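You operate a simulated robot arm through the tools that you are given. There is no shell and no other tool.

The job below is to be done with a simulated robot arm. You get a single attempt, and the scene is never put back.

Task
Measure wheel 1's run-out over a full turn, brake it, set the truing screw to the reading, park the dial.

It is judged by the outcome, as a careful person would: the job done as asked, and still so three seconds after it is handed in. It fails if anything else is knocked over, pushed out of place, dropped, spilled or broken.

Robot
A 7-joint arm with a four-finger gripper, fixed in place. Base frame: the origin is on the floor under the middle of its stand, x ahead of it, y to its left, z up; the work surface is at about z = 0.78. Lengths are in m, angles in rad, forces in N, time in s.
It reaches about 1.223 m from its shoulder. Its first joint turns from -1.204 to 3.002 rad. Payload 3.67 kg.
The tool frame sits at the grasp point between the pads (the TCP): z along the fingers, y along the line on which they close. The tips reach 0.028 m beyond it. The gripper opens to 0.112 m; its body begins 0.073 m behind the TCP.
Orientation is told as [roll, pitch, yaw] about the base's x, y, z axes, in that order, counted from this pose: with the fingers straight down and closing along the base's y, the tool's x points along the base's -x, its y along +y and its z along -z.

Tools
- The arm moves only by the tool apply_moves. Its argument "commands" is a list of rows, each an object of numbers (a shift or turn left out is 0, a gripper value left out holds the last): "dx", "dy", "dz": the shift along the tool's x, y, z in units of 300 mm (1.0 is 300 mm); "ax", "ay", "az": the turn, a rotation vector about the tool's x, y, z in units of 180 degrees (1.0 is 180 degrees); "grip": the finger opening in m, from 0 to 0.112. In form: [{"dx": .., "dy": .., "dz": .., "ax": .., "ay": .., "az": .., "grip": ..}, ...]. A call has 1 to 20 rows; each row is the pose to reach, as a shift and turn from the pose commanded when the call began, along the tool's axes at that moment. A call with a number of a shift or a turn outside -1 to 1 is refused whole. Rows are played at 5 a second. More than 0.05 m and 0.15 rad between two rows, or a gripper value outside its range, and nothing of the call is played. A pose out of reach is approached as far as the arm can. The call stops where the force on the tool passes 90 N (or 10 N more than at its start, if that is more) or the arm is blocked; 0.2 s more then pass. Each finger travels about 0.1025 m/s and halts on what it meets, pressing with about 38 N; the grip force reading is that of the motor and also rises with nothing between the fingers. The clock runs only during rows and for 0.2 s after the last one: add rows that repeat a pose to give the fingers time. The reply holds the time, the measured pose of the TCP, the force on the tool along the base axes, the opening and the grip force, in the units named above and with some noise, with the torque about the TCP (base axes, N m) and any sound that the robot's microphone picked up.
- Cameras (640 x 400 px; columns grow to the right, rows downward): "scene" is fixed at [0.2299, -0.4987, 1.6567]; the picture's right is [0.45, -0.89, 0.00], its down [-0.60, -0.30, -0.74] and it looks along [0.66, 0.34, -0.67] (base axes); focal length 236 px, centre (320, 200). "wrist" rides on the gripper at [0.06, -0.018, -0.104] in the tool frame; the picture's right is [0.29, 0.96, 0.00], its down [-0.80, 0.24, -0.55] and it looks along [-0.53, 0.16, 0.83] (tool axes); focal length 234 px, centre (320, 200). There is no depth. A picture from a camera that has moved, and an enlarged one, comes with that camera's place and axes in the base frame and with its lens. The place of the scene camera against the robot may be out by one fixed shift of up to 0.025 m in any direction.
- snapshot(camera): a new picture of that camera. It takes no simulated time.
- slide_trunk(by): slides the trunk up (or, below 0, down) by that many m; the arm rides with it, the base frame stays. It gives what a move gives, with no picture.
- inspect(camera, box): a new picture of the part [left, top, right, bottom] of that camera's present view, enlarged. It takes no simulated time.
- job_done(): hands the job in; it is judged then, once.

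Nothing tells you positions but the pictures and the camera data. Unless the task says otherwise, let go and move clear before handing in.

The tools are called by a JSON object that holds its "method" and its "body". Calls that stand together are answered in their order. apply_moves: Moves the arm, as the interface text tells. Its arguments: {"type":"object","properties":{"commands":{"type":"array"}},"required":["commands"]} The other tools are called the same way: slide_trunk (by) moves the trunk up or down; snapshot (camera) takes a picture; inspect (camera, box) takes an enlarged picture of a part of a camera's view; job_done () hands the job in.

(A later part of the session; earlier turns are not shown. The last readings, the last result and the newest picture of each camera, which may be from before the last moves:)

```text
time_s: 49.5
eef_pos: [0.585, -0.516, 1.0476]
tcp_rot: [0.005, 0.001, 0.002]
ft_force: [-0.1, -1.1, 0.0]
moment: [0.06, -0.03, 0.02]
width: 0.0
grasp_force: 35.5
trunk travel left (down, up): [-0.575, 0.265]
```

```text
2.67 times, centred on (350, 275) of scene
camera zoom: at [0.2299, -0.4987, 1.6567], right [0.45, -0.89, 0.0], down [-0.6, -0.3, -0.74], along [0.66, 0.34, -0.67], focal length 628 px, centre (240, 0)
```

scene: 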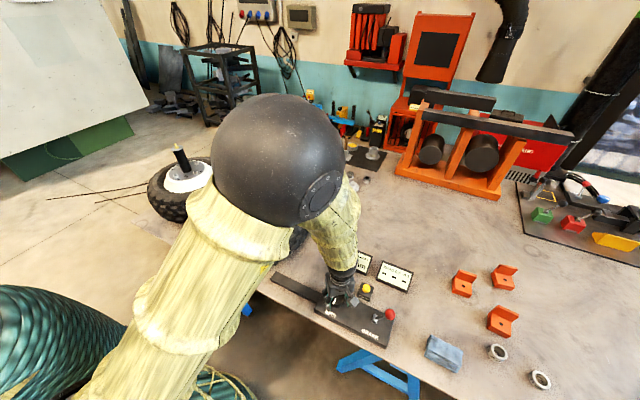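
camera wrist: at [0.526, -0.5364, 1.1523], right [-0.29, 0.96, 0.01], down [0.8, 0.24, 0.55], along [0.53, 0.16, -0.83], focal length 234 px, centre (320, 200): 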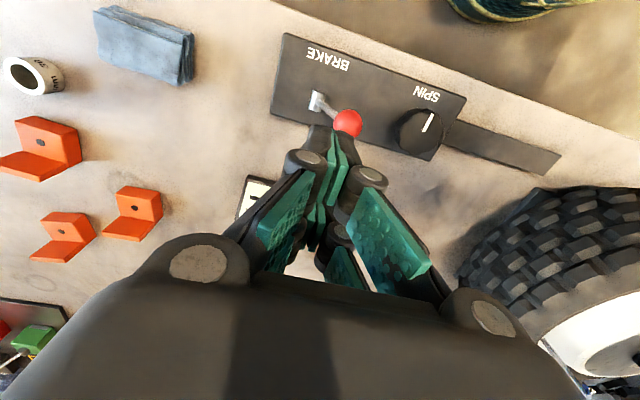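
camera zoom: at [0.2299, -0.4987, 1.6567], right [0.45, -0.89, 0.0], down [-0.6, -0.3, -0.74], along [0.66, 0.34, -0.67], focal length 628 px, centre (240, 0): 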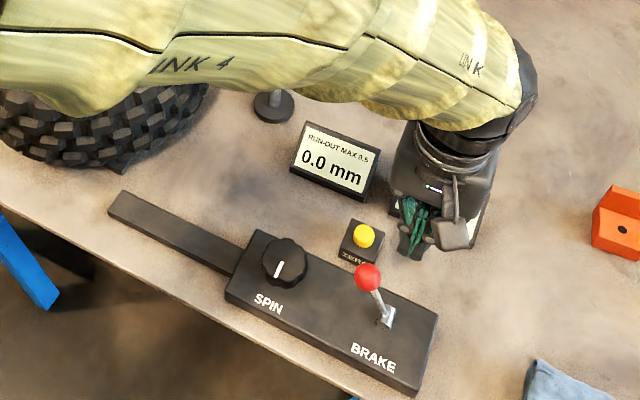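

The lever stays tilted toward +y. I'll go back to the SPIN knob, now taken to be at [0.578, -0.382], and try again.

{"method": "apply_moves", "body": {"commands": [{"dx": 0.005, "dy": 0.09, "dz": 0.0, "az": -0.038, "grip": 0.02}, {"dx": 0.01, "dy": 0.18, "dz": 0.0, "az": -0.076, "grip": 0.04}, {"dx": 0.015, "dy": 0.27, "dz": 0.05, "az": -0.114, "grip": 0.06}, {"dx": 0.02, "dy": 0.36, "dz": 0.1, "az": -0.152, "grip": 0.085}, {"dx": 0.023, "dy": 0.447, "dz": 0.15, "az": -0.19, "grip": 0.085}]}}

{"method": "snapshot", "body": {"camera": "wrist"}}

```text
time_s: 50.7
eef_pos: [0.5805, -0.3834, 1.0048]
tcp_rot: [0.003, 0.0, 0.602]
ft_force: [0.9, 0.9, -0.2]
moment: [0.0, 0.0, 0.01]
width: 0.0851
grasp_force: 0.0
trunk travel left (down, up): [-0.575, 0.265]
```

```text
taken
camera wrist: at [0.5421, -0.4325, 1.1081], right [-0.78, 0.63, 0.0], down [0.52, 0.65, 0.55], along [0.35, 0.43, -0.83], focal length 234 px, centre (320, 200)
```

wrist: 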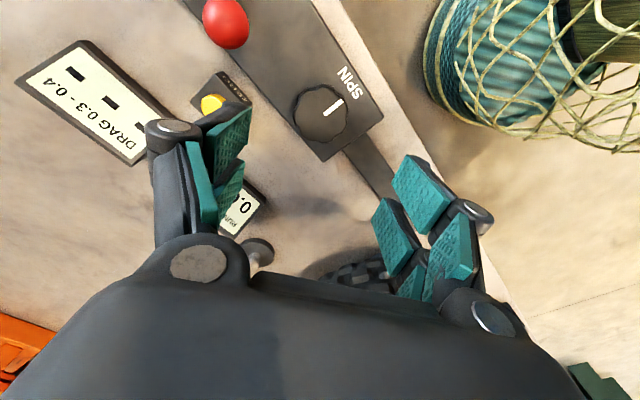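

{"method": "apply_moves", "body": {"commands": [{"dx": 0.005, "dz": 0.16, "grip": 0.085}, {"dx": 0.005, "dz": 0.32, "grip": 0.085}, {"dx": 0.005, "dz": 0.42, "grip": 0.085}, {"dx": 0.005, "dz": 0.478, "grip": 0.085}, {"dx": 0.005, "dz": 0.478, "grip": 0.06}, {"dx": 0.005, "dz": 0.478, "grip": 0.04}, {"dx": 0.005, "dz": 0.478, "grip": 0.04}]}}

{"method": "inspect", "body": {"camera": "wrist", "box": [220, 60, 420, 240]}}

```text
time_s: 52.3
eef_pos: [0.5773, -0.3821, 0.8594]
tcp_rot: [0.005, 0.0, 0.601]
ft_force: [-2.0, 4.0, -2.3]
moment: [0.19, -0.15, -0.02]
width: 0.0586
grasp_force: 44.6
trunk travel left (down, up): [-0.575, 0.265]
```

```text
2.22 times, centred on (320, 150) of wrist
camera zoom: at [0.5386, -0.432, 0.9641], right [-0.78, 0.63, 0.0], down [0.52, 0.65, 0.55], along [0.35, 0.43, -0.83], focal length 520 px, centre (320, 311)
```

zoom: 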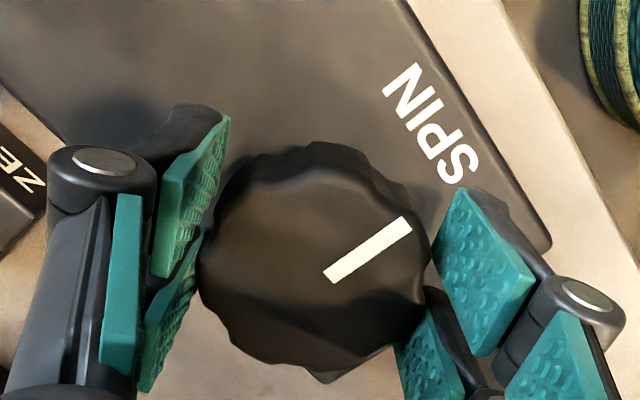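

The grip is centred now, with almost no side force. I'll try a small clockwise turn.

{"method": "apply_moves", "body": {"commands": [{"az": 0.012, "grip": 0.04}, {"az": 0.024, "grip": 0.04}, {"az": 0.036, "grip": 0.04}, {"az": 0.048, "grip": 0.04}]}}

{"method": "inspect", "body": {"camera": "wrist", "box": [220, 60, 420, 240]}}

{"method": "inspect", "body": {"camera": "scene", "box": [150, 150, 450, 350]}}

```text
time_s: 53.3
eef_pos: [0.5776, -0.3817, 0.8602]
tcp_rot: [0.004, 0.004, 0.447]
ft_force: [-9.2, 25.9, -16.7]
moment: [0.58, 0.32, 0.19]
width: 0.0587
grasp_force: 45.0
trunk travel left (down, up): [-0.575, 0.265]
```

```text
2.22 times, centred on (320, 150) of wrist
camera zoom: at [0.5317, -0.425, 0.9643], right [-0.68, 0.74, 0.01], down [0.62, 0.56, 0.55], along [0.4, 0.38, -0.83], focal length 520 px, centre (320, 311)
```

zoom: 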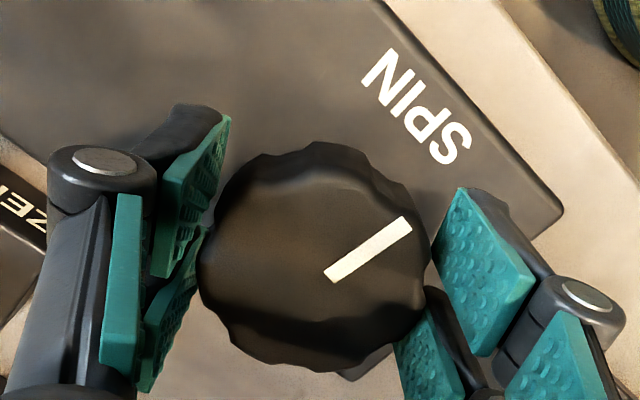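

```text
2.00 times, centred on (300, 250) of scene
camera zoom: at [0.2299, -0.4987, 1.6567], right [0.45, -0.89, 0.0], down [-0.6, -0.3, -0.74], along [0.66, 0.34, -0.67], focal length 471 px, centre (360, 100)
```

zoom: 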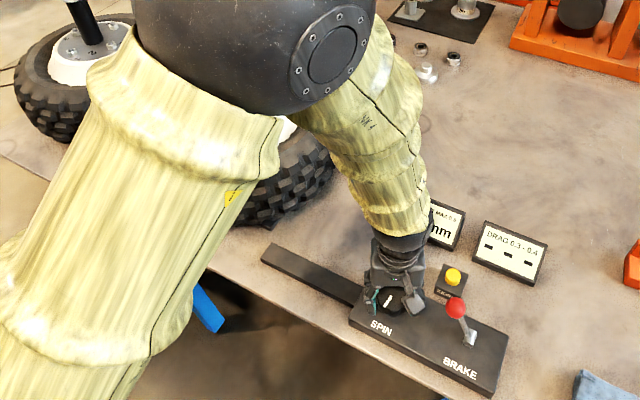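

Now the knob turned with the hand, so the brake had been on and is now off. I'll keep turning it clockwise.

{"method": "apply_moves", "body": {"commands": [{"az": 0.03, "grip": 0.04}, {"az": 0.06, "grip": 0.04}, {"az": 0.09, "grip": 0.04}, {"az": 0.12, "grip": 0.04}, {"az": 0.15, "grip": 0.04}, {"az": 0.18, "grip": 0.04}]}}

{"method": "snapshot", "body": {"camera": "wrist"}}

{"method": "snapshot", "body": {"camera": "scene"}}

```text
time_s: 54.7
eef_pos: [0.5798, -0.3806, 0.8602]
tcp_rot: [0.002, 0.001, -0.117]
ft_force: [-6.0, 49.2, -35.5]
moment: [0.08, 0.24, 0.15]
width: 0.0601
grasp_force: 19.3
trunk travel left (down, up): [-0.575, 0.265]
```

```text
taken
camera wrist: at [0.519, -0.3923, 0.9651], right [-0.17, 0.98, 0.0], down [0.82, 0.14, 0.55], along [0.54, 0.1, -0.83], focal length 234 px, centre (320, 200)
```

wrist: 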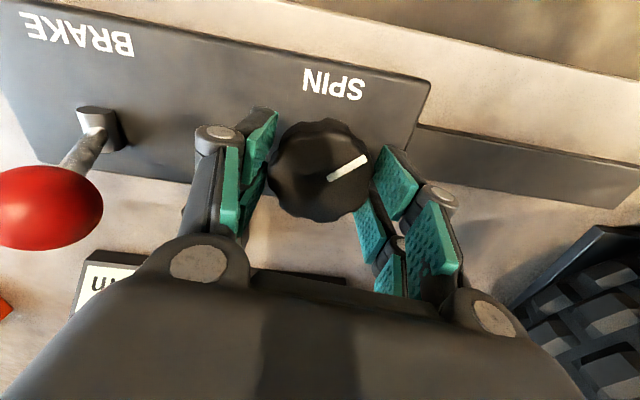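

```text
taken
```

scene: 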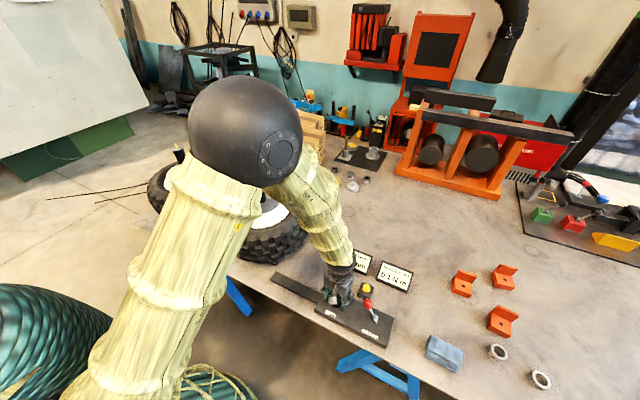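

{"method": "inspect", "body": {"camera": "scene", "box": [300, 230, 430, 330]}}

{"method": "inspect", "body": {"camera": "scene", "box": [140, 140, 340, 290]}}

```text
4.00 times, centred on (365, 280) of scene
camera zoom: at [0.2299, -0.4987, 1.6567], right [0.45, -0.89, 0.0], down [-0.6, -0.3, -0.74], along [0.66, 0.34, -0.67], focal length 943 px, centre (140, -120)
```

zoom: 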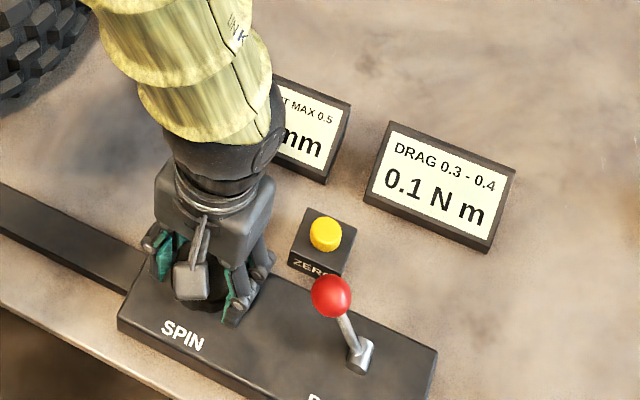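

```text
2.67 times, centred on (240, 215) of scene
camera zoom: at [0.2299, -0.4987, 1.6567], right [0.45, -0.89, 0.0], down [-0.6, -0.3, -0.74], along [0.66, 0.34, -0.67], focal length 628 px, centre (533, 160)
```

zoom: 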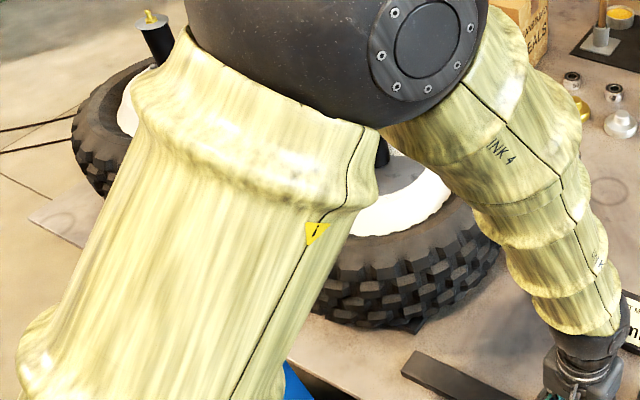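

DRAG now reads 0.1 N·m, so the knob drives the wheel directly. I'll continue clockwise, with a small shift to relieve the side force.

{"method": "apply_moves", "body": {"commands": [{"dy": 0.008, "az": 0.03, "grip": 0.04}, {"dy": 0.008, "az": 0.06, "grip": 0.04}, {"dy": 0.008, "az": 0.09, "grip": 0.04}, {"dy": 0.008, "az": 0.12, "grip": 0.04}, {"dy": 0.008, "az": 0.15, "grip": 0.04}, {"dy": 0.008, "az": 0.18, "grip": 0.04}, {"dy": 0.008, "az": 0.21, "grip": 0.04}]}}

{"method": "snapshot", "body": {"camera": "wrist"}}

{"method": "inspect", "body": {"camera": "scene", "box": [220, 150, 430, 330]}}

```text
time_s: 56.3
eef_pos: [0.5807, -0.3803, 0.8597]
tcp_rot: [0.0, -0.001, -0.777]
ft_force: [25.1, 12.8, 4.9]
moment: [0.25, -0.25, -0.09]
width: 0.0587
grasp_force: 44.8
trunk travel left (down, up): [-0.575, 0.265]
```

```text
taken
camera wrist: at [0.5264, -0.3517, 0.9653], right [0.47, 0.88, 0.0], down [0.74, -0.39, 0.55], along [0.49, -0.26, -0.83], focal length 234 px, centre (320, 200)
```

wrist: 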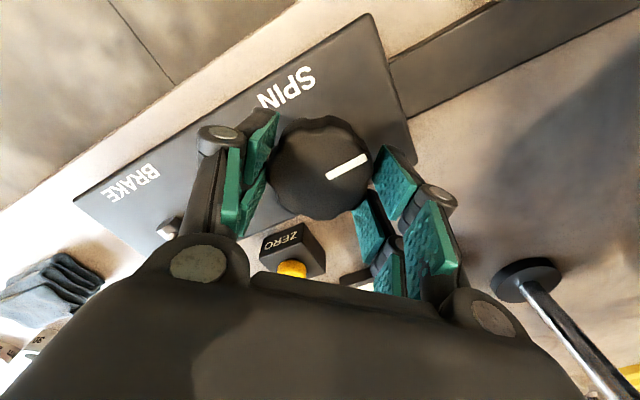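

```text
2.22 times, centred on (325, 240) of scene
camera zoom: at [0.2299, -0.4987, 1.6567], right [0.45, -0.89, 0.0], down [-0.6, -0.3, -0.74], along [0.66, 0.34, -0.67], focal length 524 px, centre (309, 111)
```

zoom: 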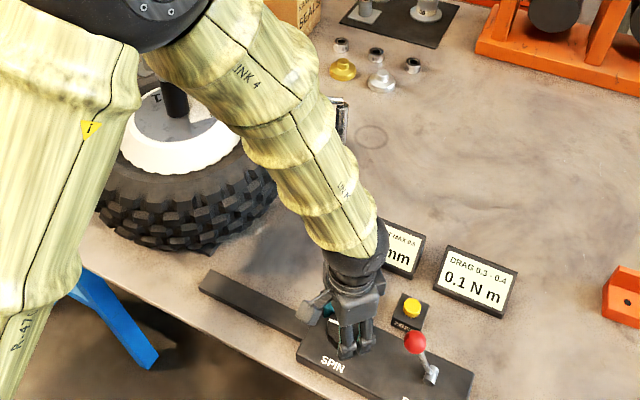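

The wheel's "1" mark has moved around, so the wheel is turning faster than the knob. I'll turn a bit more before regripping.

{"method": "apply_moves", "body": {"commands": [{"az": 0.03, "grip": 0.04}, {"az": 0.06, "grip": 0.04}, {"az": 0.09, "grip": 0.04}, {"az": 0.12, "grip": 0.04}, {"az": 0.15, "grip": 0.04}]}}

{"method": "snapshot", "body": {"camera": "wrist"}}

{"method": "inspect", "body": {"camera": "scene", "box": [220, 150, 430, 330]}}

```text
time_s: 57.5
eef_pos: [0.5812, -0.3806, 0.8621]
tcp_rot: [0.0, -0.001, -1.248]
ft_force: [40.2, 4.1, 23.3]
moment: [-0.03, -1.08, -0.15]
width: 0.0586
grasp_force: 45.1
trunk travel left (down, up): [-0.575, 0.265]
```

```text
taken
camera wrist: at [0.5457, -0.3301, 0.9654], right [0.82, 0.58, 0.0], down [0.48, -0.68, 0.55], along [0.32, -0.45, -0.83], focal length 234 px, centre (320, 200)
```

wrist: 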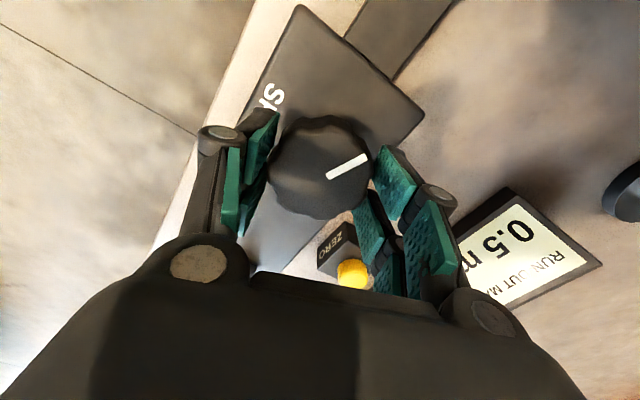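

```text
2.22 times, centred on (325, 240) of scene
camera zoom: at [0.2299, -0.4987, 1.6567], right [0.45, -0.89, 0.0], down [-0.6, -0.3, -0.74], along [0.66, 0.34, -0.67], focal length 524 px, centre (309, 111)
```

zoom: 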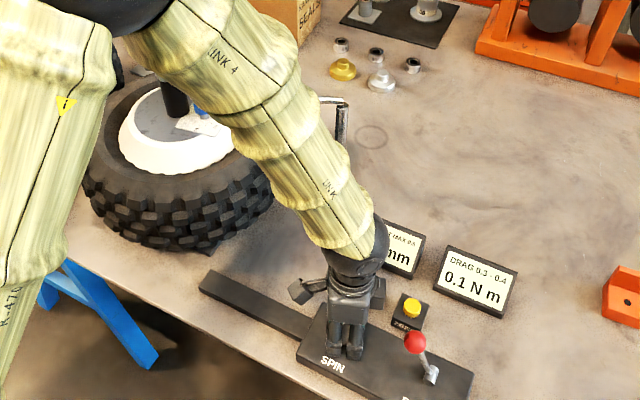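

RUN-OUT now reads 0.5 mm partway round. I'll open, lift, turn the hand back and regrip to continue the turn.

{"method": "apply_moves", "body": {"commands": [{"grip": 0.065}, {"grip": 0.08}, {"dz": -0.1, "grip": 0.08}, {"dz": -0.2, "grip": 0.08}, {"dz": -0.2, "az": -0.043, "grip": 0.08}, {"dz": -0.2, "az": -0.086, "grip": 0.08}, {"dz": -0.2, "az": -0.129, "grip": 0.08}, {"dz": -0.2, "az": -0.172, "grip": 0.08}, {"dz": -0.2, "az": -0.215, "grip": 0.08}, {"dz": -0.2, "az": -0.258, "grip": 0.08}, {"dz": -0.2, "az": -0.301, "grip": 0.08}, {"dz": -0.2, "az": -0.344, "grip": 0.08}, {"dz": -0.2, "az": -0.387, "grip": 0.08}, {"dz": -0.2, "az": -0.43, "grip": 0.08}, {"dz": -0.2, "az": -0.473, "grip": 0.08}, {"dz": -0.2, "az": -0.516, "grip": 0.08}, {"dz": -0.2, "az": -0.559, "grip": 0.08}, {"dz": -0.2, "az": -0.604, "grip": 0.08}]}}

{"method": "snapshot", "body": {"camera": "wrist"}}

{"method": "inspect", "body": {"camera": "scene", "box": [220, 150, 430, 330]}}

```text
time_s: 61.3
eef_pos: [0.5783, -0.3807, 0.921]
tcp_rot: [0.003, 0.0, 0.653]
ft_force: [1.4, -0.7, 1.2]
moment: [0.03, -0.01, -0.03]
width: 0.0803
grasp_force: 0.0
trunk travel left (down, up): [-0.575, 0.265]
```

```text
taken
camera wrist: at [0.5424, -0.4329, 1.0245], right [-0.81, 0.59, 0.0], down [0.49, 0.67, 0.56], along [0.32, 0.45, -0.83], focal length 234 px, centre (320, 200)
```

wrist: 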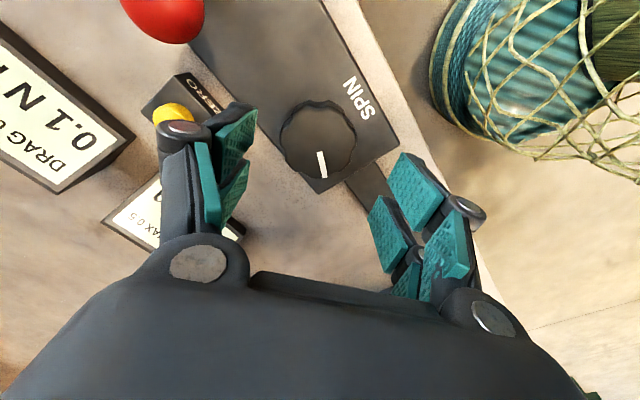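

```text
2.22 times, centred on (325, 240) of scene
camera zoom: at [0.2299, -0.4987, 1.6567], right [0.45, -0.89, 0.0], down [-0.6, -0.3, -0.74], along [0.66, 0.34, -0.67], focal length 524 px, centre (309, 111)
```

zoom: 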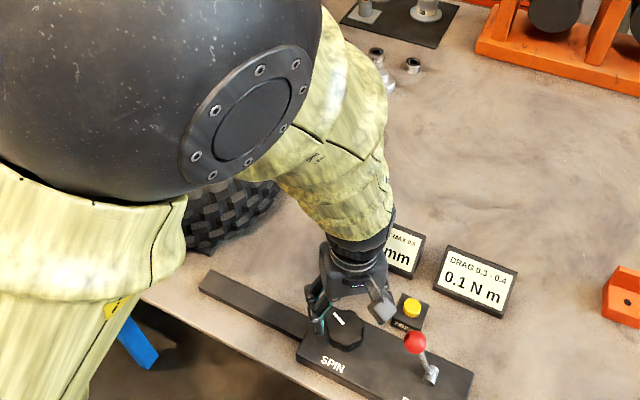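

{"method": "apply_moves", "body": {"commands": [{"dy": -0.003, "dz": 0.1, "grip": 0.08}, {"dy": -0.003, "dz": 0.2, "grip": 0.08}, {"dy": -0.003, "dz": 0.2, "grip": 0.06}, {"dy": -0.003, "dz": 0.2, "grip": 0.04}, {"dy": -0.003, "dz": 0.2, "grip": 0.04}, {"dy": -0.003, "dz": 0.2, "az": 0.03, "grip": 0.04}, {"dy": -0.003, "dz": 0.2, "az": 0.06, "grip": 0.04}, {"dy": -0.003, "dz": 0.2, "az": 0.09, "grip": 0.04}, {"dy": -0.0, "dz": 0.2, "az": 0.12, "grip": 0.04}, {"dy": 0.003, "dz": 0.2, "az": 0.15, "grip": 0.04}, {"dy": 0.005, "dz": 0.2, "az": 0.18, "grip": 0.04}, {"dy": 0.007, "dz": 0.2, "az": 0.21, "grip": 0.04}]}}

{"method": "snapshot", "body": {"camera": "wrist"}}

{"method": "inspect", "body": {"camera": "scene", "box": [220, 150, 430, 330]}}

```text
time_s: 63.9
eef_pos: [0.5798, -0.3802, 0.86]
tcp_rot: [0.002, 0.003, -0.009]
ft_force: [10.5, -9.9, -1.9]
moment: [-0.55, -0.04, -0.16]
width: 0.0585
grasp_force: 44.8
trunk travel left (down, up): [-0.575, 0.265]
```

```text
taken
camera wrist: at [0.5195, -0.3985, 0.9641], right [-0.28, 0.96, 0.0], down [0.8, 0.23, 0.55], along [0.53, 0.16, -0.83], focal length 234 px, centre (320, 200)
```

wrist: 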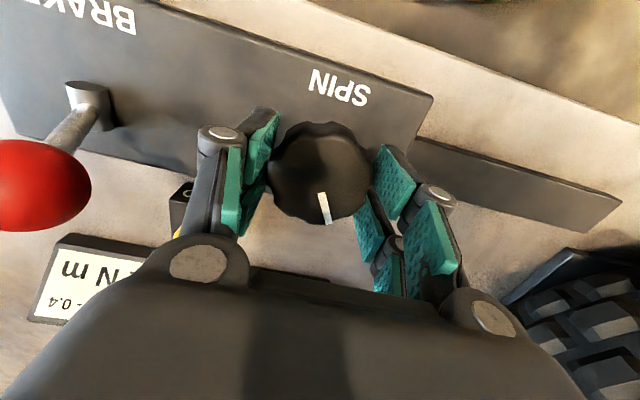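

```text
2.22 times, centred on (325, 240) of scene
camera zoom: at [0.2299, -0.4987, 1.6567], right [0.45, -0.89, 0.0], down [-0.6, -0.3, -0.74], along [0.66, 0.34, -0.67], focal length 524 px, centre (309, 111)
```

zoom: 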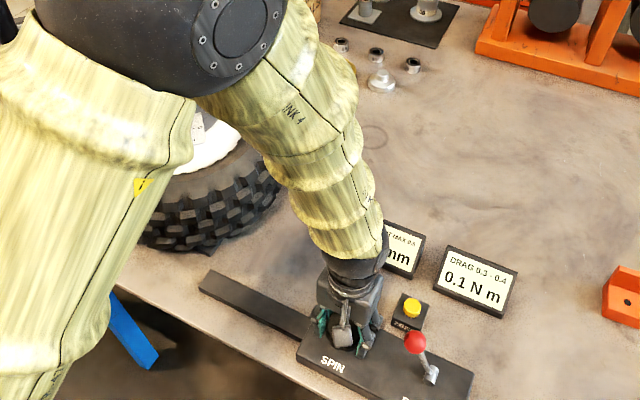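

Good grip and low forces. I'll continue clockwise and read the display where the wrist camera can see it.

{"method": "apply_moves", "body": {"commands": [{"az": 0.03, "grip": 0.04}, {"az": 0.06, "grip": 0.04}, {"az": 0.09, "grip": 0.04}, {"az": 0.12, "grip": 0.04}, {"az": 0.15, "grip": 0.04}, {"az": 0.18, "grip": 0.04}, {"az": 0.21, "grip": 0.04}, {"az": 0.24, "grip": 0.04}]}}

{"method": "snapshot", "body": {"camera": "wrist"}}

{"method": "inspect", "body": {"camera": "scene", "box": [220, 150, 430, 330]}}

```text
time_s: 65.7
eef_pos: [0.5791, -0.3789, 0.8602]
tcp_rot: [0.001, 0.003, -0.766]
ft_force: [34.1, -5.4, 8.5]
moment: [-0.04, -0.84, -0.09]
width: 0.058
grasp_force: 44.8
trunk travel left (down, up): [-0.575, 0.265]
```

```text
taken
camera wrist: at [0.5245, -0.3515, 0.9643], right [0.46, 0.89, 0.0], down [0.74, -0.38, 0.55], along [0.49, -0.25, -0.83], focal length 234 px, centre (320, 200)
```

wrist: 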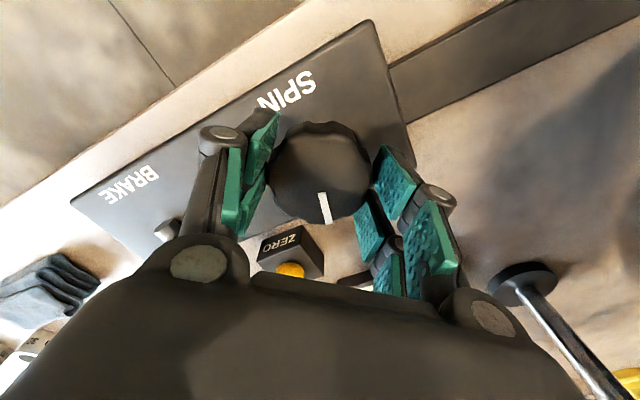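

```text
2.22 times, centred on (325, 240) of scene
camera zoom: at [0.2299, -0.4987, 1.6567], right [0.45, -0.89, 0.0], down [-0.6, -0.3, -0.74], along [0.66, 0.34, -0.67], focal length 524 px, centre (309, 111)
```

zoom: 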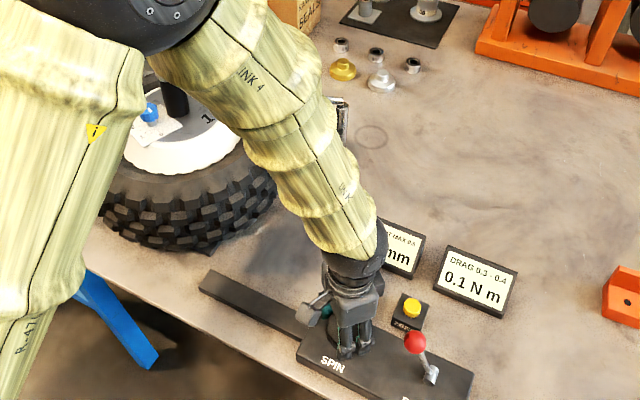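

{"method": "apply_moves", "body": {"commands": [{"dx": 0.004, "az": 0.03, "grip": 0.04}, {"dx": 0.008, "az": 0.06, "grip": 0.04}, {"dx": 0.008, "az": 0.09, "grip": 0.04}, {"dx": 0.008, "az": 0.12, "grip": 0.04}, {"dx": 0.008, "az": 0.15, "grip": 0.04}]}}

{"method": "snapshot", "body": {"camera": "wrist"}}

{"method": "inspect", "body": {"camera": "scene", "box": [220, 150, 430, 330]}}

```text
time_s: 66.9
eef_pos: [0.5814, -0.3789, 0.8604]
tcp_rot: [0.0, -0.001, -1.236]
ft_force: [44.5, -13.6, 18.0]
moment: [-0.47, -1.2, -0.02]
width: 0.0581
grasp_force: 45.1
trunk travel left (down, up): [-0.575, 0.265]
```

```text
taken
camera wrist: at [0.5436, -0.3286, 0.964], right [0.81, 0.59, 0.0], down [0.49, -0.67, 0.55], along [0.33, -0.45, -0.83], focal length 234 px, centre (320, 200)
```

wrist: 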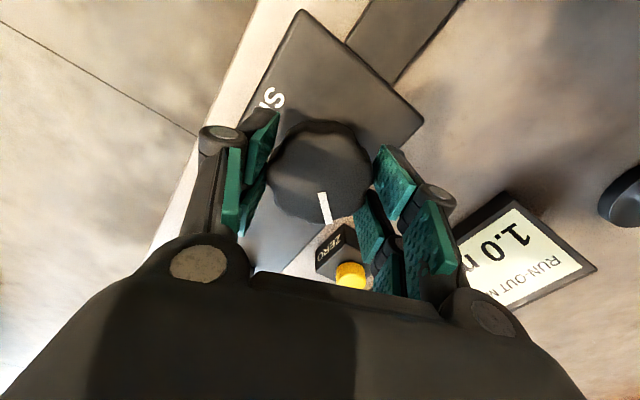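

```text
2.22 times, centred on (325, 240) of scene
camera zoom: at [0.2299, -0.4987, 1.6567], right [0.45, -0.89, 0.0], down [-0.6, -0.3, -0.74], along [0.66, 0.34, -0.67], focal length 524 px, centre (309, 111)
```

zoom: 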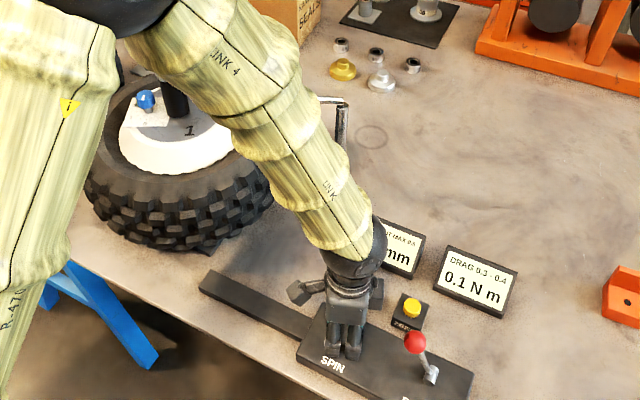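

RUN-OUT has risen to 1.0 mm and the wheel is a little short of a full turn. I'll regrip and take it past 360°.

{"method": "apply_moves", "body": {"commands": [{"grip": 0.065}, {"grip": 0.08}, {"dz": -0.1, "grip": 0.08}, {"dz": -0.2, "grip": 0.08}, {"dz": -0.2, "az": -0.043, "grip": 0.08}, {"dz": -0.2, "az": -0.086, "grip": 0.08}, {"dz": -0.2, "az": -0.129, "grip": 0.08}, {"dz": -0.2, "az": -0.172, "grip": 0.08}, {"dz": -0.2, "az": -0.215, "grip": 0.08}, {"dz": -0.2, "az": -0.258, "grip": 0.08}, {"dz": -0.2, "az": -0.301, "grip": 0.08}, {"dz": -0.2, "az": -0.344, "grip": 0.08}, {"dz": -0.2, "az": -0.387, "grip": 0.08}, {"dz": -0.2, "az": -0.43, "grip": 0.08}, {"dz": -0.2, "az": -0.473, "grip": 0.08}, {"dz": -0.2, "az": -0.516, "grip": 0.08}, {"dz": -0.2, "az": -0.559, "grip": 0.08}, {"dz": -0.2, "az": -0.6, "grip": 0.08}]}}

{"method": "snapshot", "body": {"camera": "wrist"}}

```text
time_s: 70.7
eef_pos: [0.576, -0.3777, 0.9205]
tcp_rot: [0.003, 0.0, 0.651]
ft_force: [0.0, 0.7, 0.0]
moment: [-0.03, 0.0, -0.01]
width: 0.0798
grasp_force: 0.1
trunk travel left (down, up): [-0.575, 0.265]
```

```text
taken
camera wrist: at [0.5396, -0.4286, 1.0243], right [-0.81, 0.59, 0.0], down [0.49, 0.67, 0.56], along [0.32, 0.45, -0.83], focal length 234 px, centre (320, 200)
```

wrist: 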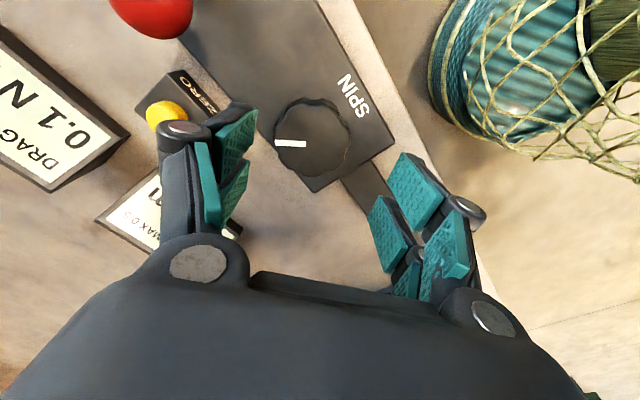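

{"method": "apply_moves", "body": {"commands": [{"dx": 0.002, "dy": -0.013, "dz": 0.1, "grip": 0.08}, {"dx": 0.002, "dy": -0.013, "dz": 0.2, "grip": 0.08}, {"dx": 0.002, "dy": -0.013, "dz": 0.2, "grip": 0.06}, {"dx": 0.002, "dy": -0.013, "dz": 0.2, "grip": 0.04}, {"dx": 0.002, "dy": -0.013, "dz": 0.2, "grip": 0.04}, {"dx": 0.002, "dy": -0.013, "dz": 0.2, "az": 0.03, "grip": 0.04}, {"dx": 0.002, "dy": -0.013, "dz": 0.2, "az": 0.06, "grip": 0.04}, {"dx": 0.002, "dy": -0.013, "dz": 0.2, "az": 0.09, "grip": 0.04}, {"dx": 0.002, "dy": -0.01, "dz": 0.2, "az": 0.12, "grip": 0.04}, {"dx": 0.002, "dy": -0.007, "dz": 0.2, "az": 0.15, "grip": 0.04}]}}

{"method": "snapshot", "body": {"camera": "wrist"}}

{"method": "inspect", "body": {"camera": "scene", "box": [220, 150, 430, 330]}}

```text
time_s: 72.9
eef_pos: [0.5772, -0.3803, 0.8606]
tcp_rot: [0.002, 0.0, 0.178]
ft_force: [14.1, -9.4, 13.0]
moment: [-0.5, -0.09, 0.02]
width: 0.0591
grasp_force: 45.0
trunk travel left (down, up): [-0.575, 0.265]
```

```text
taken
camera wrist: at [0.5217, -0.4101, 0.9645], right [-0.45, 0.89, 0.0], down [0.74, 0.38, 0.55], along [0.49, 0.25, -0.83], focal length 234 px, centre (320, 200)
```

wrist: 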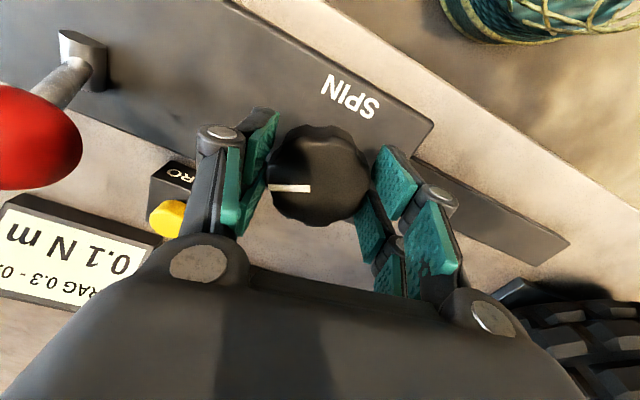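

```text
2.22 times, centred on (325, 240) of scene
camera zoom: at [0.2299, -0.4987, 1.6567], right [0.45, -0.89, 0.0], down [-0.6, -0.3, -0.74], along [0.66, 0.34, -0.67], focal length 524 px, centre (309, 111)
```

zoom: 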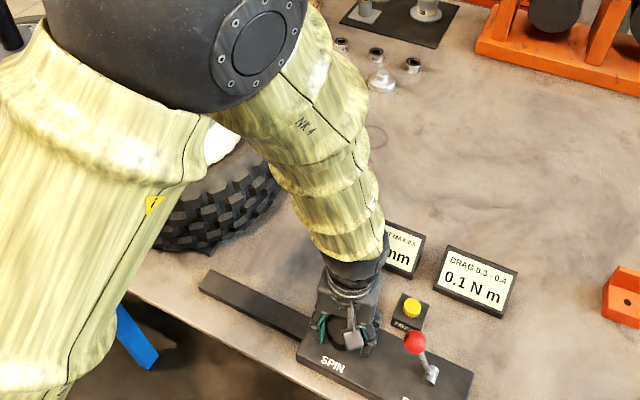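

{"method": "apply_moves", "body": {"commands": [{"az": 0.03, "grip": 0.04}, {"az": 0.06, "grip": 0.04}, {"az": 0.09, "grip": 0.04}, {"az": 0.12, "grip": 0.04}, {"az": 0.15, "grip": 0.04}, {"az": 0.17, "grip": 0.04}]}}

{"method": "snapshot", "body": {"camera": "wrist"}}

{"method": "inspect", "body": {"camera": "scene", "box": [220, 150, 430, 330]}}

```text
time_s: 74.3
eef_pos: [0.5777, -0.3784, 0.86]
tcp_rot: [0.001, 0.004, -0.355]
ft_force: [20.6, 0.0, 9.9]
moment: [-0.32, -0.6, -0.1]
width: 0.0591
grasp_force: 45.1
trunk travel left (down, up): [-0.575, 0.265]
```

```text
taken
camera wrist: at [0.5154, -0.3758, 0.9646], right [0.06, 1.0, 0.0], down [0.83, -0.06, 0.55], along [0.55, -0.03, -0.83], focal length 234 px, centre (320, 200)
```

wrist: 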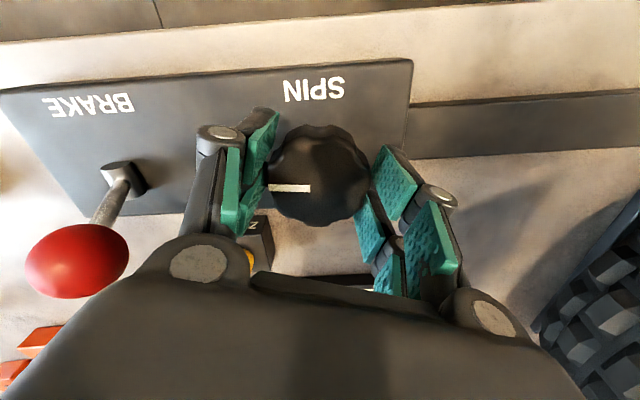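

```text
2.22 times, centred on (325, 240) of scene
camera zoom: at [0.2299, -0.4987, 1.6567], right [0.45, -0.89, 0.0], down [-0.6, -0.3, -0.74], along [0.66, 0.34, -0.67], focal length 524 px, centre (309, 111)
```

zoom: 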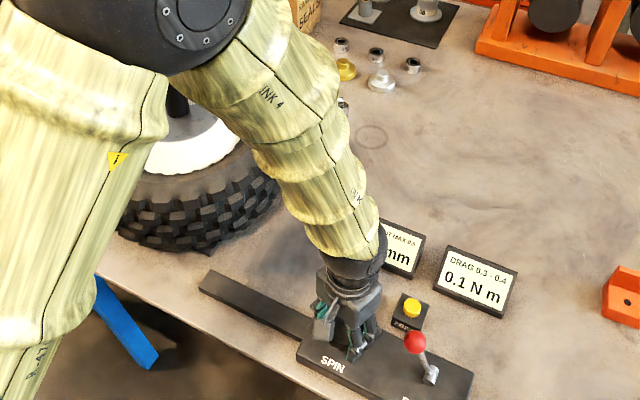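

I take the wheel to be past a full turn now. I'll release, lift clear and check both the wheel and the reading.

{"method": "apply_moves", "body": {"commands": [{"grip": 0.065}, {"grip": 0.08}, {"dz": -0.12, "grip": 0.08}, {"dz": -0.27, "grip": 0.08}, {"dz": -0.42, "grip": 0.08}, {"dz": -0.57, "az": -0.03, "grip": 0.08}, {"dz": -0.72, "az": -0.07, "grip": 0.08}, {"dz": -0.87, "az": -0.11, "grip": 0.08}]}}

{"method": "snapshot", "body": {"camera": "scene"}}

{"method": "snapshot", "body": {"camera": "wrist"}}

```text
time_s: 76.1
eef_pos: [0.5762, -0.3804, 1.1243]
tcp_rot: [0.002, 0.002, -0.007]
ft_force: [-0.6, 0.6, -0.2]
moment: [0.0, -0.02, -0.02]
width: 0.0798
grasp_force: 0.0
trunk travel left (down, up): [-0.575, 0.265]
```

```text
taken
```

scene: 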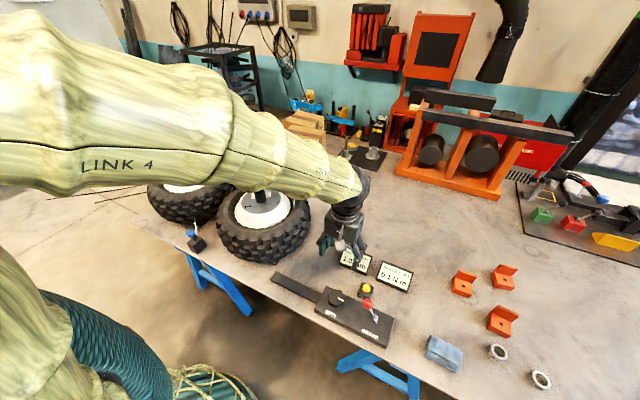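

```text
taken
camera wrist: at [0.5164, -0.3995, 1.2274], right [-0.28, 0.96, 0.0], down [0.8, 0.23, 0.55], along [0.53, 0.16, -0.83], focal length 234 px, centre (320, 200)
```

wrist: 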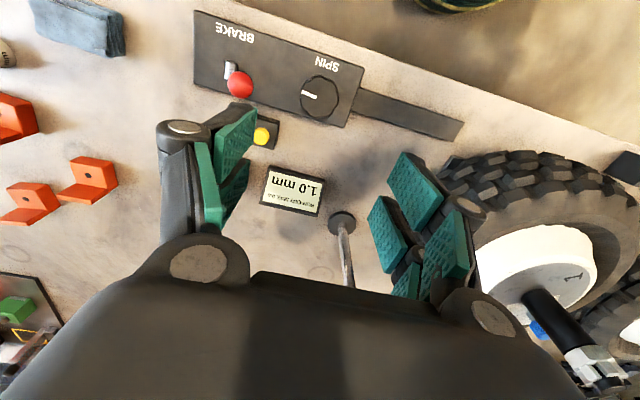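

{"method": "inspect", "body": {"camera": "wrist", "box": [240, 140, 360, 240]}}

{"method": "inspect", "body": {"camera": "scene", "box": [210, 180, 320, 270]}}

{"method": "inspect", "body": {"camera": "wrist", "box": [440, 160, 640, 390]}}

```text
4.00 times, centred on (300, 190) of wrist
camera zoom: at [0.5164, -0.3995, 1.2274], right [-0.28, 0.96, 0.0], down [0.8, 0.23, 0.55], along [0.53, 0.16, -0.83], focal length 937 px, centre (400, 240)
```

zoom: 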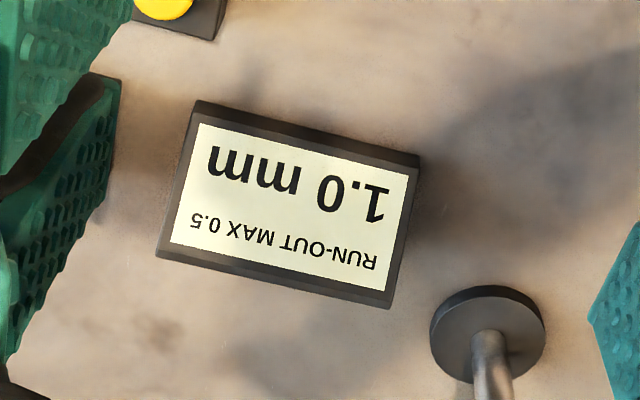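

```text
4.44 times, centred on (265, 225) of scene
camera zoom: at [0.2299, -0.4987, 1.6567], right [0.45, -0.89, 0.0], down [-0.6, -0.3, -0.74], along [0.66, 0.34, -0.67], focal length 1048 px, centre (564, 89)
```

zoom: 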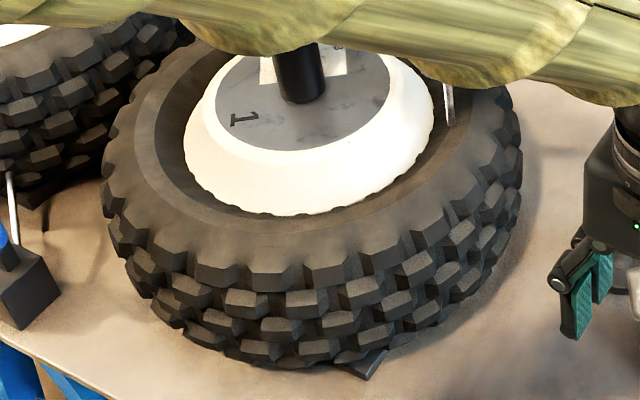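

```text
1.74 times, centred on (540, 275) of wrist
camera zoom: at [0.5164, -0.3995, 1.2274], right [-0.28, 0.96, 0.0], down [0.8, 0.23, 0.55], along [0.53, 0.16, -0.83], focal length 407 px, centre (-63, 70)
```

zoom: 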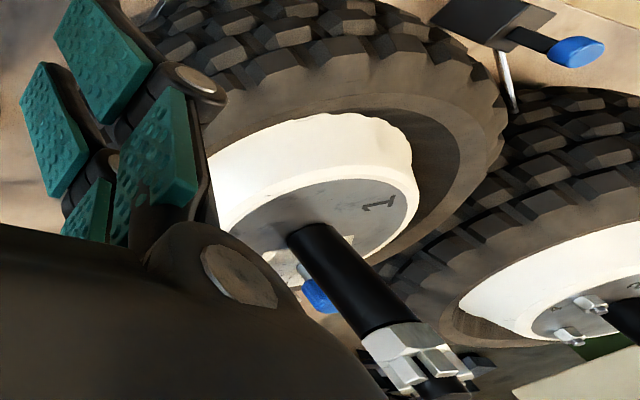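

RUN-OUT shows 1.0 mm after about 405° of wheel travel, at roughly 1.5 wheel turns per knob turn. To be sure the figure is the held value and not a passing one, I'll turn further and see whether it changes.

{"method": "apply_moves", "body": {"commands": [{"dx": -0.004, "dy": -0.003, "dz": 0.1, "az": -0.043, "grip": 0.08}, {"dx": -0.004, "dy": -0.003, "dz": 0.22, "az": -0.086, "grip": 0.08}, {"dx": -0.004, "dy": -0.003, "dz": 0.34, "az": -0.129, "grip": 0.08}, {"dx": -0.004, "dy": -0.003, "dz": 0.46, "az": -0.172, "grip": 0.08}, {"dx": -0.004, "dy": -0.003, "dz": 0.58, "az": -0.205, "grip": 0.08}, {"dx": -0.004, "dy": -0.003, "dz": 0.68, "az": -0.205, "grip": 0.08}]}}

{"method": "snapshot", "body": {"camera": "wrist"}}

```text
time_s: 77.5
eef_pos: [0.5767, -0.3802, 0.9174]
tcp_rot: [0.004, -0.001, 0.635]
ft_force: [-0.3, 0.2, -0.6]
moment: [-0.03, -0.01, 0.02]
width: 0.0798
grasp_force: 0.0
trunk travel left (down, up): [-0.575, 0.265]
```

```text
taken
camera wrist: at [0.5411, -0.4315, 1.0222], right [-0.8, 0.6, 0.0], down [0.5, 0.66, 0.55], along [0.33, 0.45, -0.83], focal length 234 px, centre (320, 200)
```

wrist: 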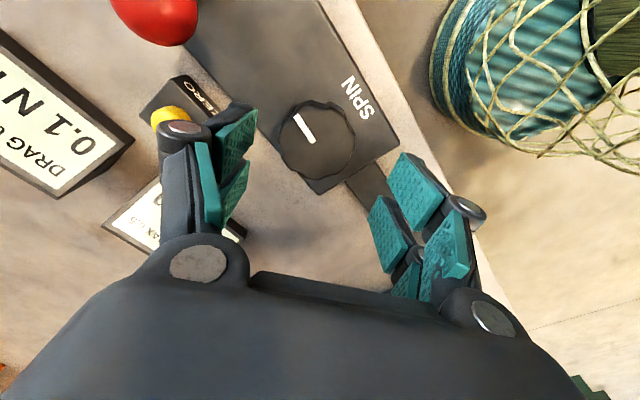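

{"method": "apply_moves", "body": {"commands": [{"dx": 0.0, "dy": -0.004, "dz": 0.1, "grip": 0.08}, {"dx": 0.0, "dy": -0.004, "dz": 0.19, "grip": 0.08}, {"dx": 0.0, "dy": -0.004, "dz": 0.19, "grip": 0.06}, {"dx": 0.0, "dy": -0.004, "dz": 0.19, "grip": 0.04}, {"dx": 0.0, "dy": -0.004, "dz": 0.19, "grip": 0.04}, {"dx": 0.0, "dy": -0.004, "dz": 0.19, "az": 0.03, "grip": 0.04}, {"dx": 0.0, "dy": -0.004, "dz": 0.19, "az": 0.06, "grip": 0.04}, {"dx": 0.0, "dy": -0.004, "dz": 0.19, "az": 0.09, "grip": 0.04}, {"dx": 0.0, "dy": -0.002, "dz": 0.19, "az": 0.12, "grip": 0.04}, {"dx": 0.0, "dy": 0.0, "dz": 0.19, "az": 0.15, "grip": 0.04}, {"dx": 0.0, "dy": 0.0, "dz": 0.19, "az": 0.18, "grip": 0.04}, {"dx": 0.0, "dy": 0.0, "dz": 0.19, "az": 0.21, "grip": 0.04}]}}

{"method": "apply_moves", "body": {"commands": [{"dx": 0.0, "az": 0.03, "grip": 0.04}, {"dx": 0.0, "az": 0.06, "grip": 0.04}, {"dx": 0.003, "az": 0.09, "grip": 0.04}, {"dx": 0.003, "az": 0.12, "grip": 0.04}, {"dx": 0.006, "az": 0.15, "grip": 0.04}, {"dx": 0.008, "az": 0.18, "grip": 0.04}, {"dx": 0.008, "az": 0.21, "grip": 0.04}, {"dx": 0.01, "az": 0.24, "grip": 0.04}, {"dx": 0.01, "az": 0.27, "grip": 0.04}, {"dx": 0.012, "az": 0.3, "grip": 0.04}, {"dx": 0.012, "az": 0.33, "grip": 0.04}, {"dx": 0.012, "az": 0.36, "grip": 0.04}]}}

{"method": "snapshot", "body": {"camera": "wrist"}}

{"method": "inspect", "body": {"camera": "scene", "box": [220, 150, 430, 330]}}

```text
time_s: 80.1
eef_pos: [0.5797, -0.3794, 0.8623]
tcp_rot: [0.002, 0.0, -0.026]
ft_force: [17.4, -1.8, 33.0]
moment: [-0.34, -0.49, -0.03]
width: 0.0586
grasp_force: 44.7
trunk travel left (down, up): [-0.575, 0.265]
```

```text
time_s: 82.7
eef_pos: [0.575, -0.3828, 0.8598]
tcp_rot: [-0.001, 0.0, -1.161]
ft_force: [44.8, 12.9, 21.8]
moment: [0.13, -1.76, 0.05]
width: 0.0694
grasp_force: 27.5
trunk travel left (down, up): [-0.575, 0.265]
```

```text
taken
camera wrist: at [0.5356, -0.335, 0.9642], right [0.76, 0.65, 0.0], down [0.54, -0.64, 0.55], along [0.36, -0.42, -0.83], focal length 234 px, centre (320, 200)
```

wrist: 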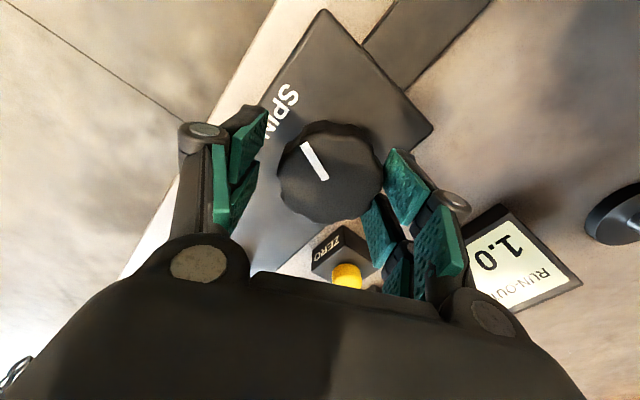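

```text
2.22 times, centred on (325, 240) of scene
camera zoom: at [0.2299, -0.4987, 1.6567], right [0.45, -0.89, 0.0], down [-0.6, -0.3, -0.74], along [0.66, 0.34, -0.67], focal length 524 px, centre (309, 111)
```

zoom: 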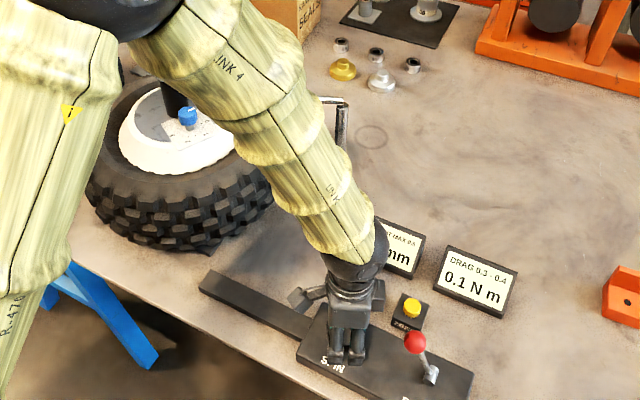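

RUN-OUT still reads 1.0 mm at a different wheel angle, so it is the held figure for the full turn. Before braking I'll turn the wheel about 60° more, so the truing screw faces the robot, clear of the dial.

{"method": "apply_moves", "body": {"commands": [{"grip": 0.075}, {"grip": 0.08}, {"dz": -0.1, "grip": 0.08}, {"dz": -0.2, "grip": 0.08}, {"dz": -0.2, "az": -0.043, "grip": 0.08}, {"dz": -0.2, "az": -0.086, "grip": 0.08}, {"dz": -0.2, "az": -0.129, "grip": 0.08}, {"dz": -0.2, "az": -0.172, "grip": 0.08}, {"dz": -0.2, "az": -0.215, "grip": 0.08}, {"dz": -0.2, "az": -0.258, "grip": 0.08}, {"dz": -0.2, "az": -0.301, "grip": 0.08}, {"dz": -0.2, "az": -0.344, "grip": 0.08}, {"dz": -0.2, "az": -0.387, "grip": 0.08}, {"dz": -0.2, "az": -0.43, "grip": 0.08}, {"dz": -0.2, "az": -0.465, "grip": 0.08}]}}

{"method": "snapshot", "body": {"camera": "wrist"}}

```text
time_s: 85.9
eef_pos: [0.5747, -0.3812, 0.9192]
tcp_rot: [0.002, 0.002, 0.305]
ft_force: [0.7, -0.4, 0.0]
moment: [0.01, -0.02, 0.01]
width: 0.0801
grasp_force: 0.0
trunk travel left (down, up): [-0.575, 0.265]
```

```text
taken
camera wrist: at [0.523, -0.4173, 1.0244], right [-0.56, 0.83, 0.0], down [0.69, 0.47, 0.55], along [0.46, 0.31, -0.83], focal length 234 px, centre (320, 200)
```

wrist: 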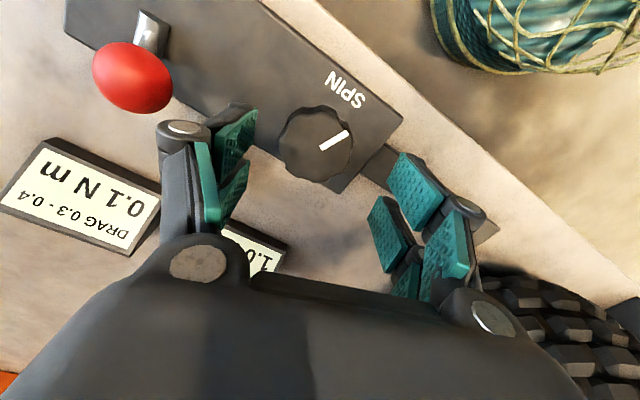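

{"method": "apply_moves", "body": {"commands": [{"dx": -0.01, "dy": -0.003, "dz": 0.1, "grip": 0.08}, {"dx": -0.01, "dy": -0.003, "dz": 0.195, "grip": 0.08}, {"dx": -0.01, "dy": -0.003, "dz": 0.195, "grip": 0.06}, {"dx": -0.01, "dy": -0.003, "dz": 0.195, "grip": 0.04}, {"dx": -0.01, "dy": -0.003, "dz": 0.195, "grip": 0.04}, {"dx": -0.01, "dy": -0.003, "dz": 0.195, "az": 0.03, "grip": 0.04}, {"dx": -0.01, "dy": -0.003, "dz": 0.195, "az": 0.06, "grip": 0.04}, {"dx": -0.01, "dy": -0.003, "dz": 0.195, "az": 0.09, "grip": 0.04}, {"dx": -0.01, "dy": -0.002, "dz": 0.195, "az": 0.12, "grip": 0.04}, {"dx": -0.008, "dy": -0.0, "dz": 0.195, "az": 0.15, "grip": 0.04}, {"dx": -0.008, "dy": -0.0, "dz": 0.195, "az": 0.18, "grip": 0.04}, {"dx": -0.006, "dy": -0.0, "dz": 0.195, "az": 0.21, "grip": 0.04}, {"dx": -0.006, "dy": -0.0, "dz": 0.195, "az": 0.233, "grip": 0.04}]}}

{"method": "snapshot", "body": {"camera": "wrist"}}

{"method": "inspect", "body": {"camera": "scene", "box": [220, 150, 430, 330]}}

```text
time_s: 88.7
eef_pos: [0.5785, -0.378, 0.862]
tcp_rot: [0.001, 0.002, -0.427]
ft_force: [33.2, 1.0, 9.1]
moment: [-0.35, -1.35, -0.07]
width: 0.0584
grasp_force: 45.4
trunk travel left (down, up): [-0.575, 0.265]
```

```text
taken
camera wrist: at [0.5171, -0.3716, 0.9661], right [0.14, 0.99, 0.0], down [0.83, -0.11, 0.55], along [0.55, -0.07, -0.83], focal length 234 px, centre (320, 200)
```

wrist: 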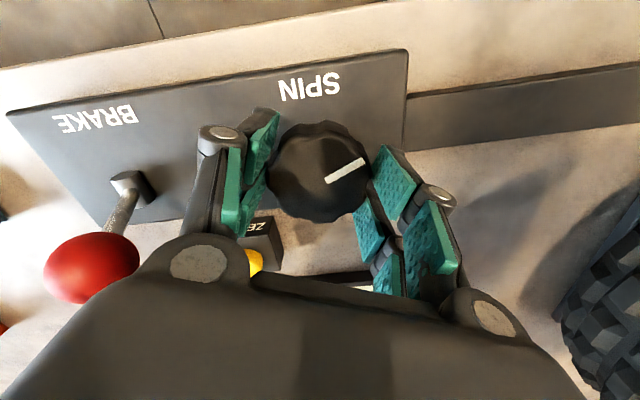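

```text
2.22 times, centred on (325, 240) of scene
camera zoom: at [0.2299, -0.4987, 1.6567], right [0.45, -0.89, 0.0], down [-0.6, -0.3, -0.74], along [0.66, 0.34, -0.67], focal length 524 px, centre (309, 111)
```

zoom: 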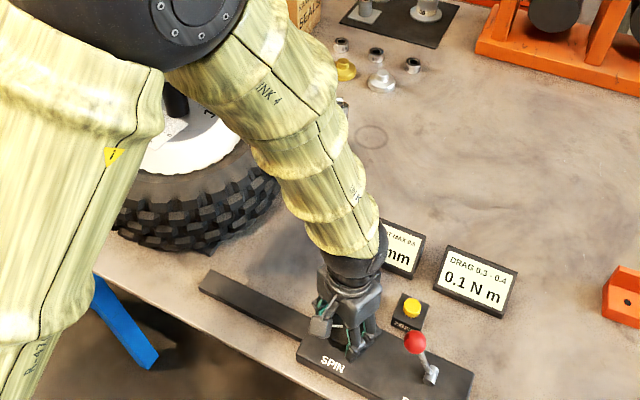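

{"method": "apply_moves", "body": {"commands": [{"grip": 0.065}, {"grip": 0.08}, {"dz": -0.12, "grip": 0.08}, {"dz": -0.27, "grip": 0.08}, {"dz": -0.42, "az": -0.03, "grip": 0.07}, {"dz": -0.57, "az": -0.06, "grip": 0.05}, {"dz": -0.7, "az": -0.1, "grip": 0.02}, {"dz": -0.85, "az": -0.136, "grip": 0.0}]}}

{"method": "snapshot", "body": {"camera": "wrist"}}

{"method": "inspect", "body": {"camera": "scene", "box": [200, 170, 400, 320]}}

```text
time_s: 90.5
eef_pos: [0.5734, -0.383, 1.12]
tcp_rot: [0.004, 0.003, 0.002]
ft_force: [-0.3, 0.5, -0.2]
moment: [0.0, -0.04, -0.01]
width: 0.0001
grasp_force: 35.6
trunk travel left (down, up): [-0.575, 0.265]
```

```text
taken
camera wrist: at [0.5143, -0.4011, 1.2229], right [-0.29, 0.96, 0.0], down [0.8, 0.24, 0.55], along [0.53, 0.16, -0.83], focal length 234 px, centre (320, 200)
```

wrist: 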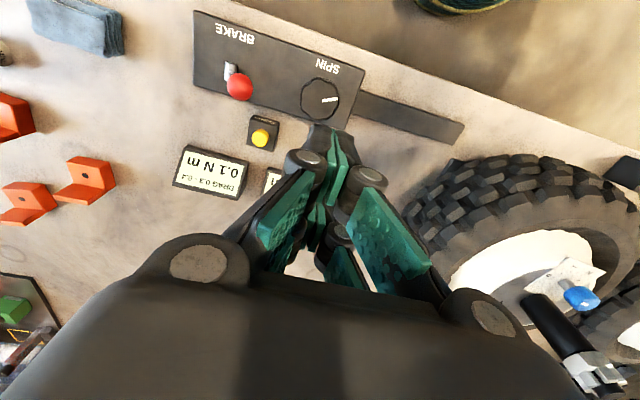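

```text
2.67 times, centred on (300, 245) of scene
camera zoom: at [0.2299, -0.4987, 1.6567], right [0.45, -0.89, 0.0], down [-0.6, -0.3, -0.74], along [0.66, 0.34, -0.67], focal length 628 px, centre (373, 80)
```

zoom: 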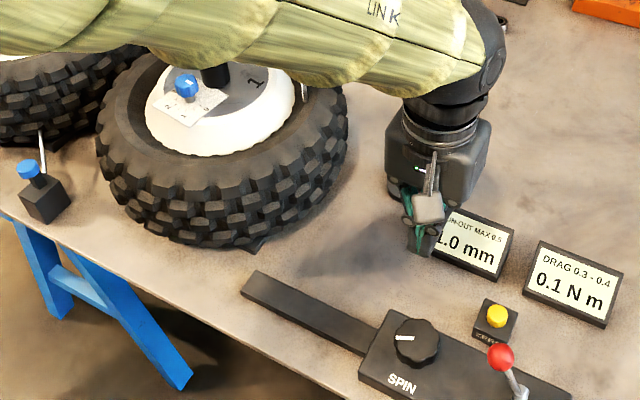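

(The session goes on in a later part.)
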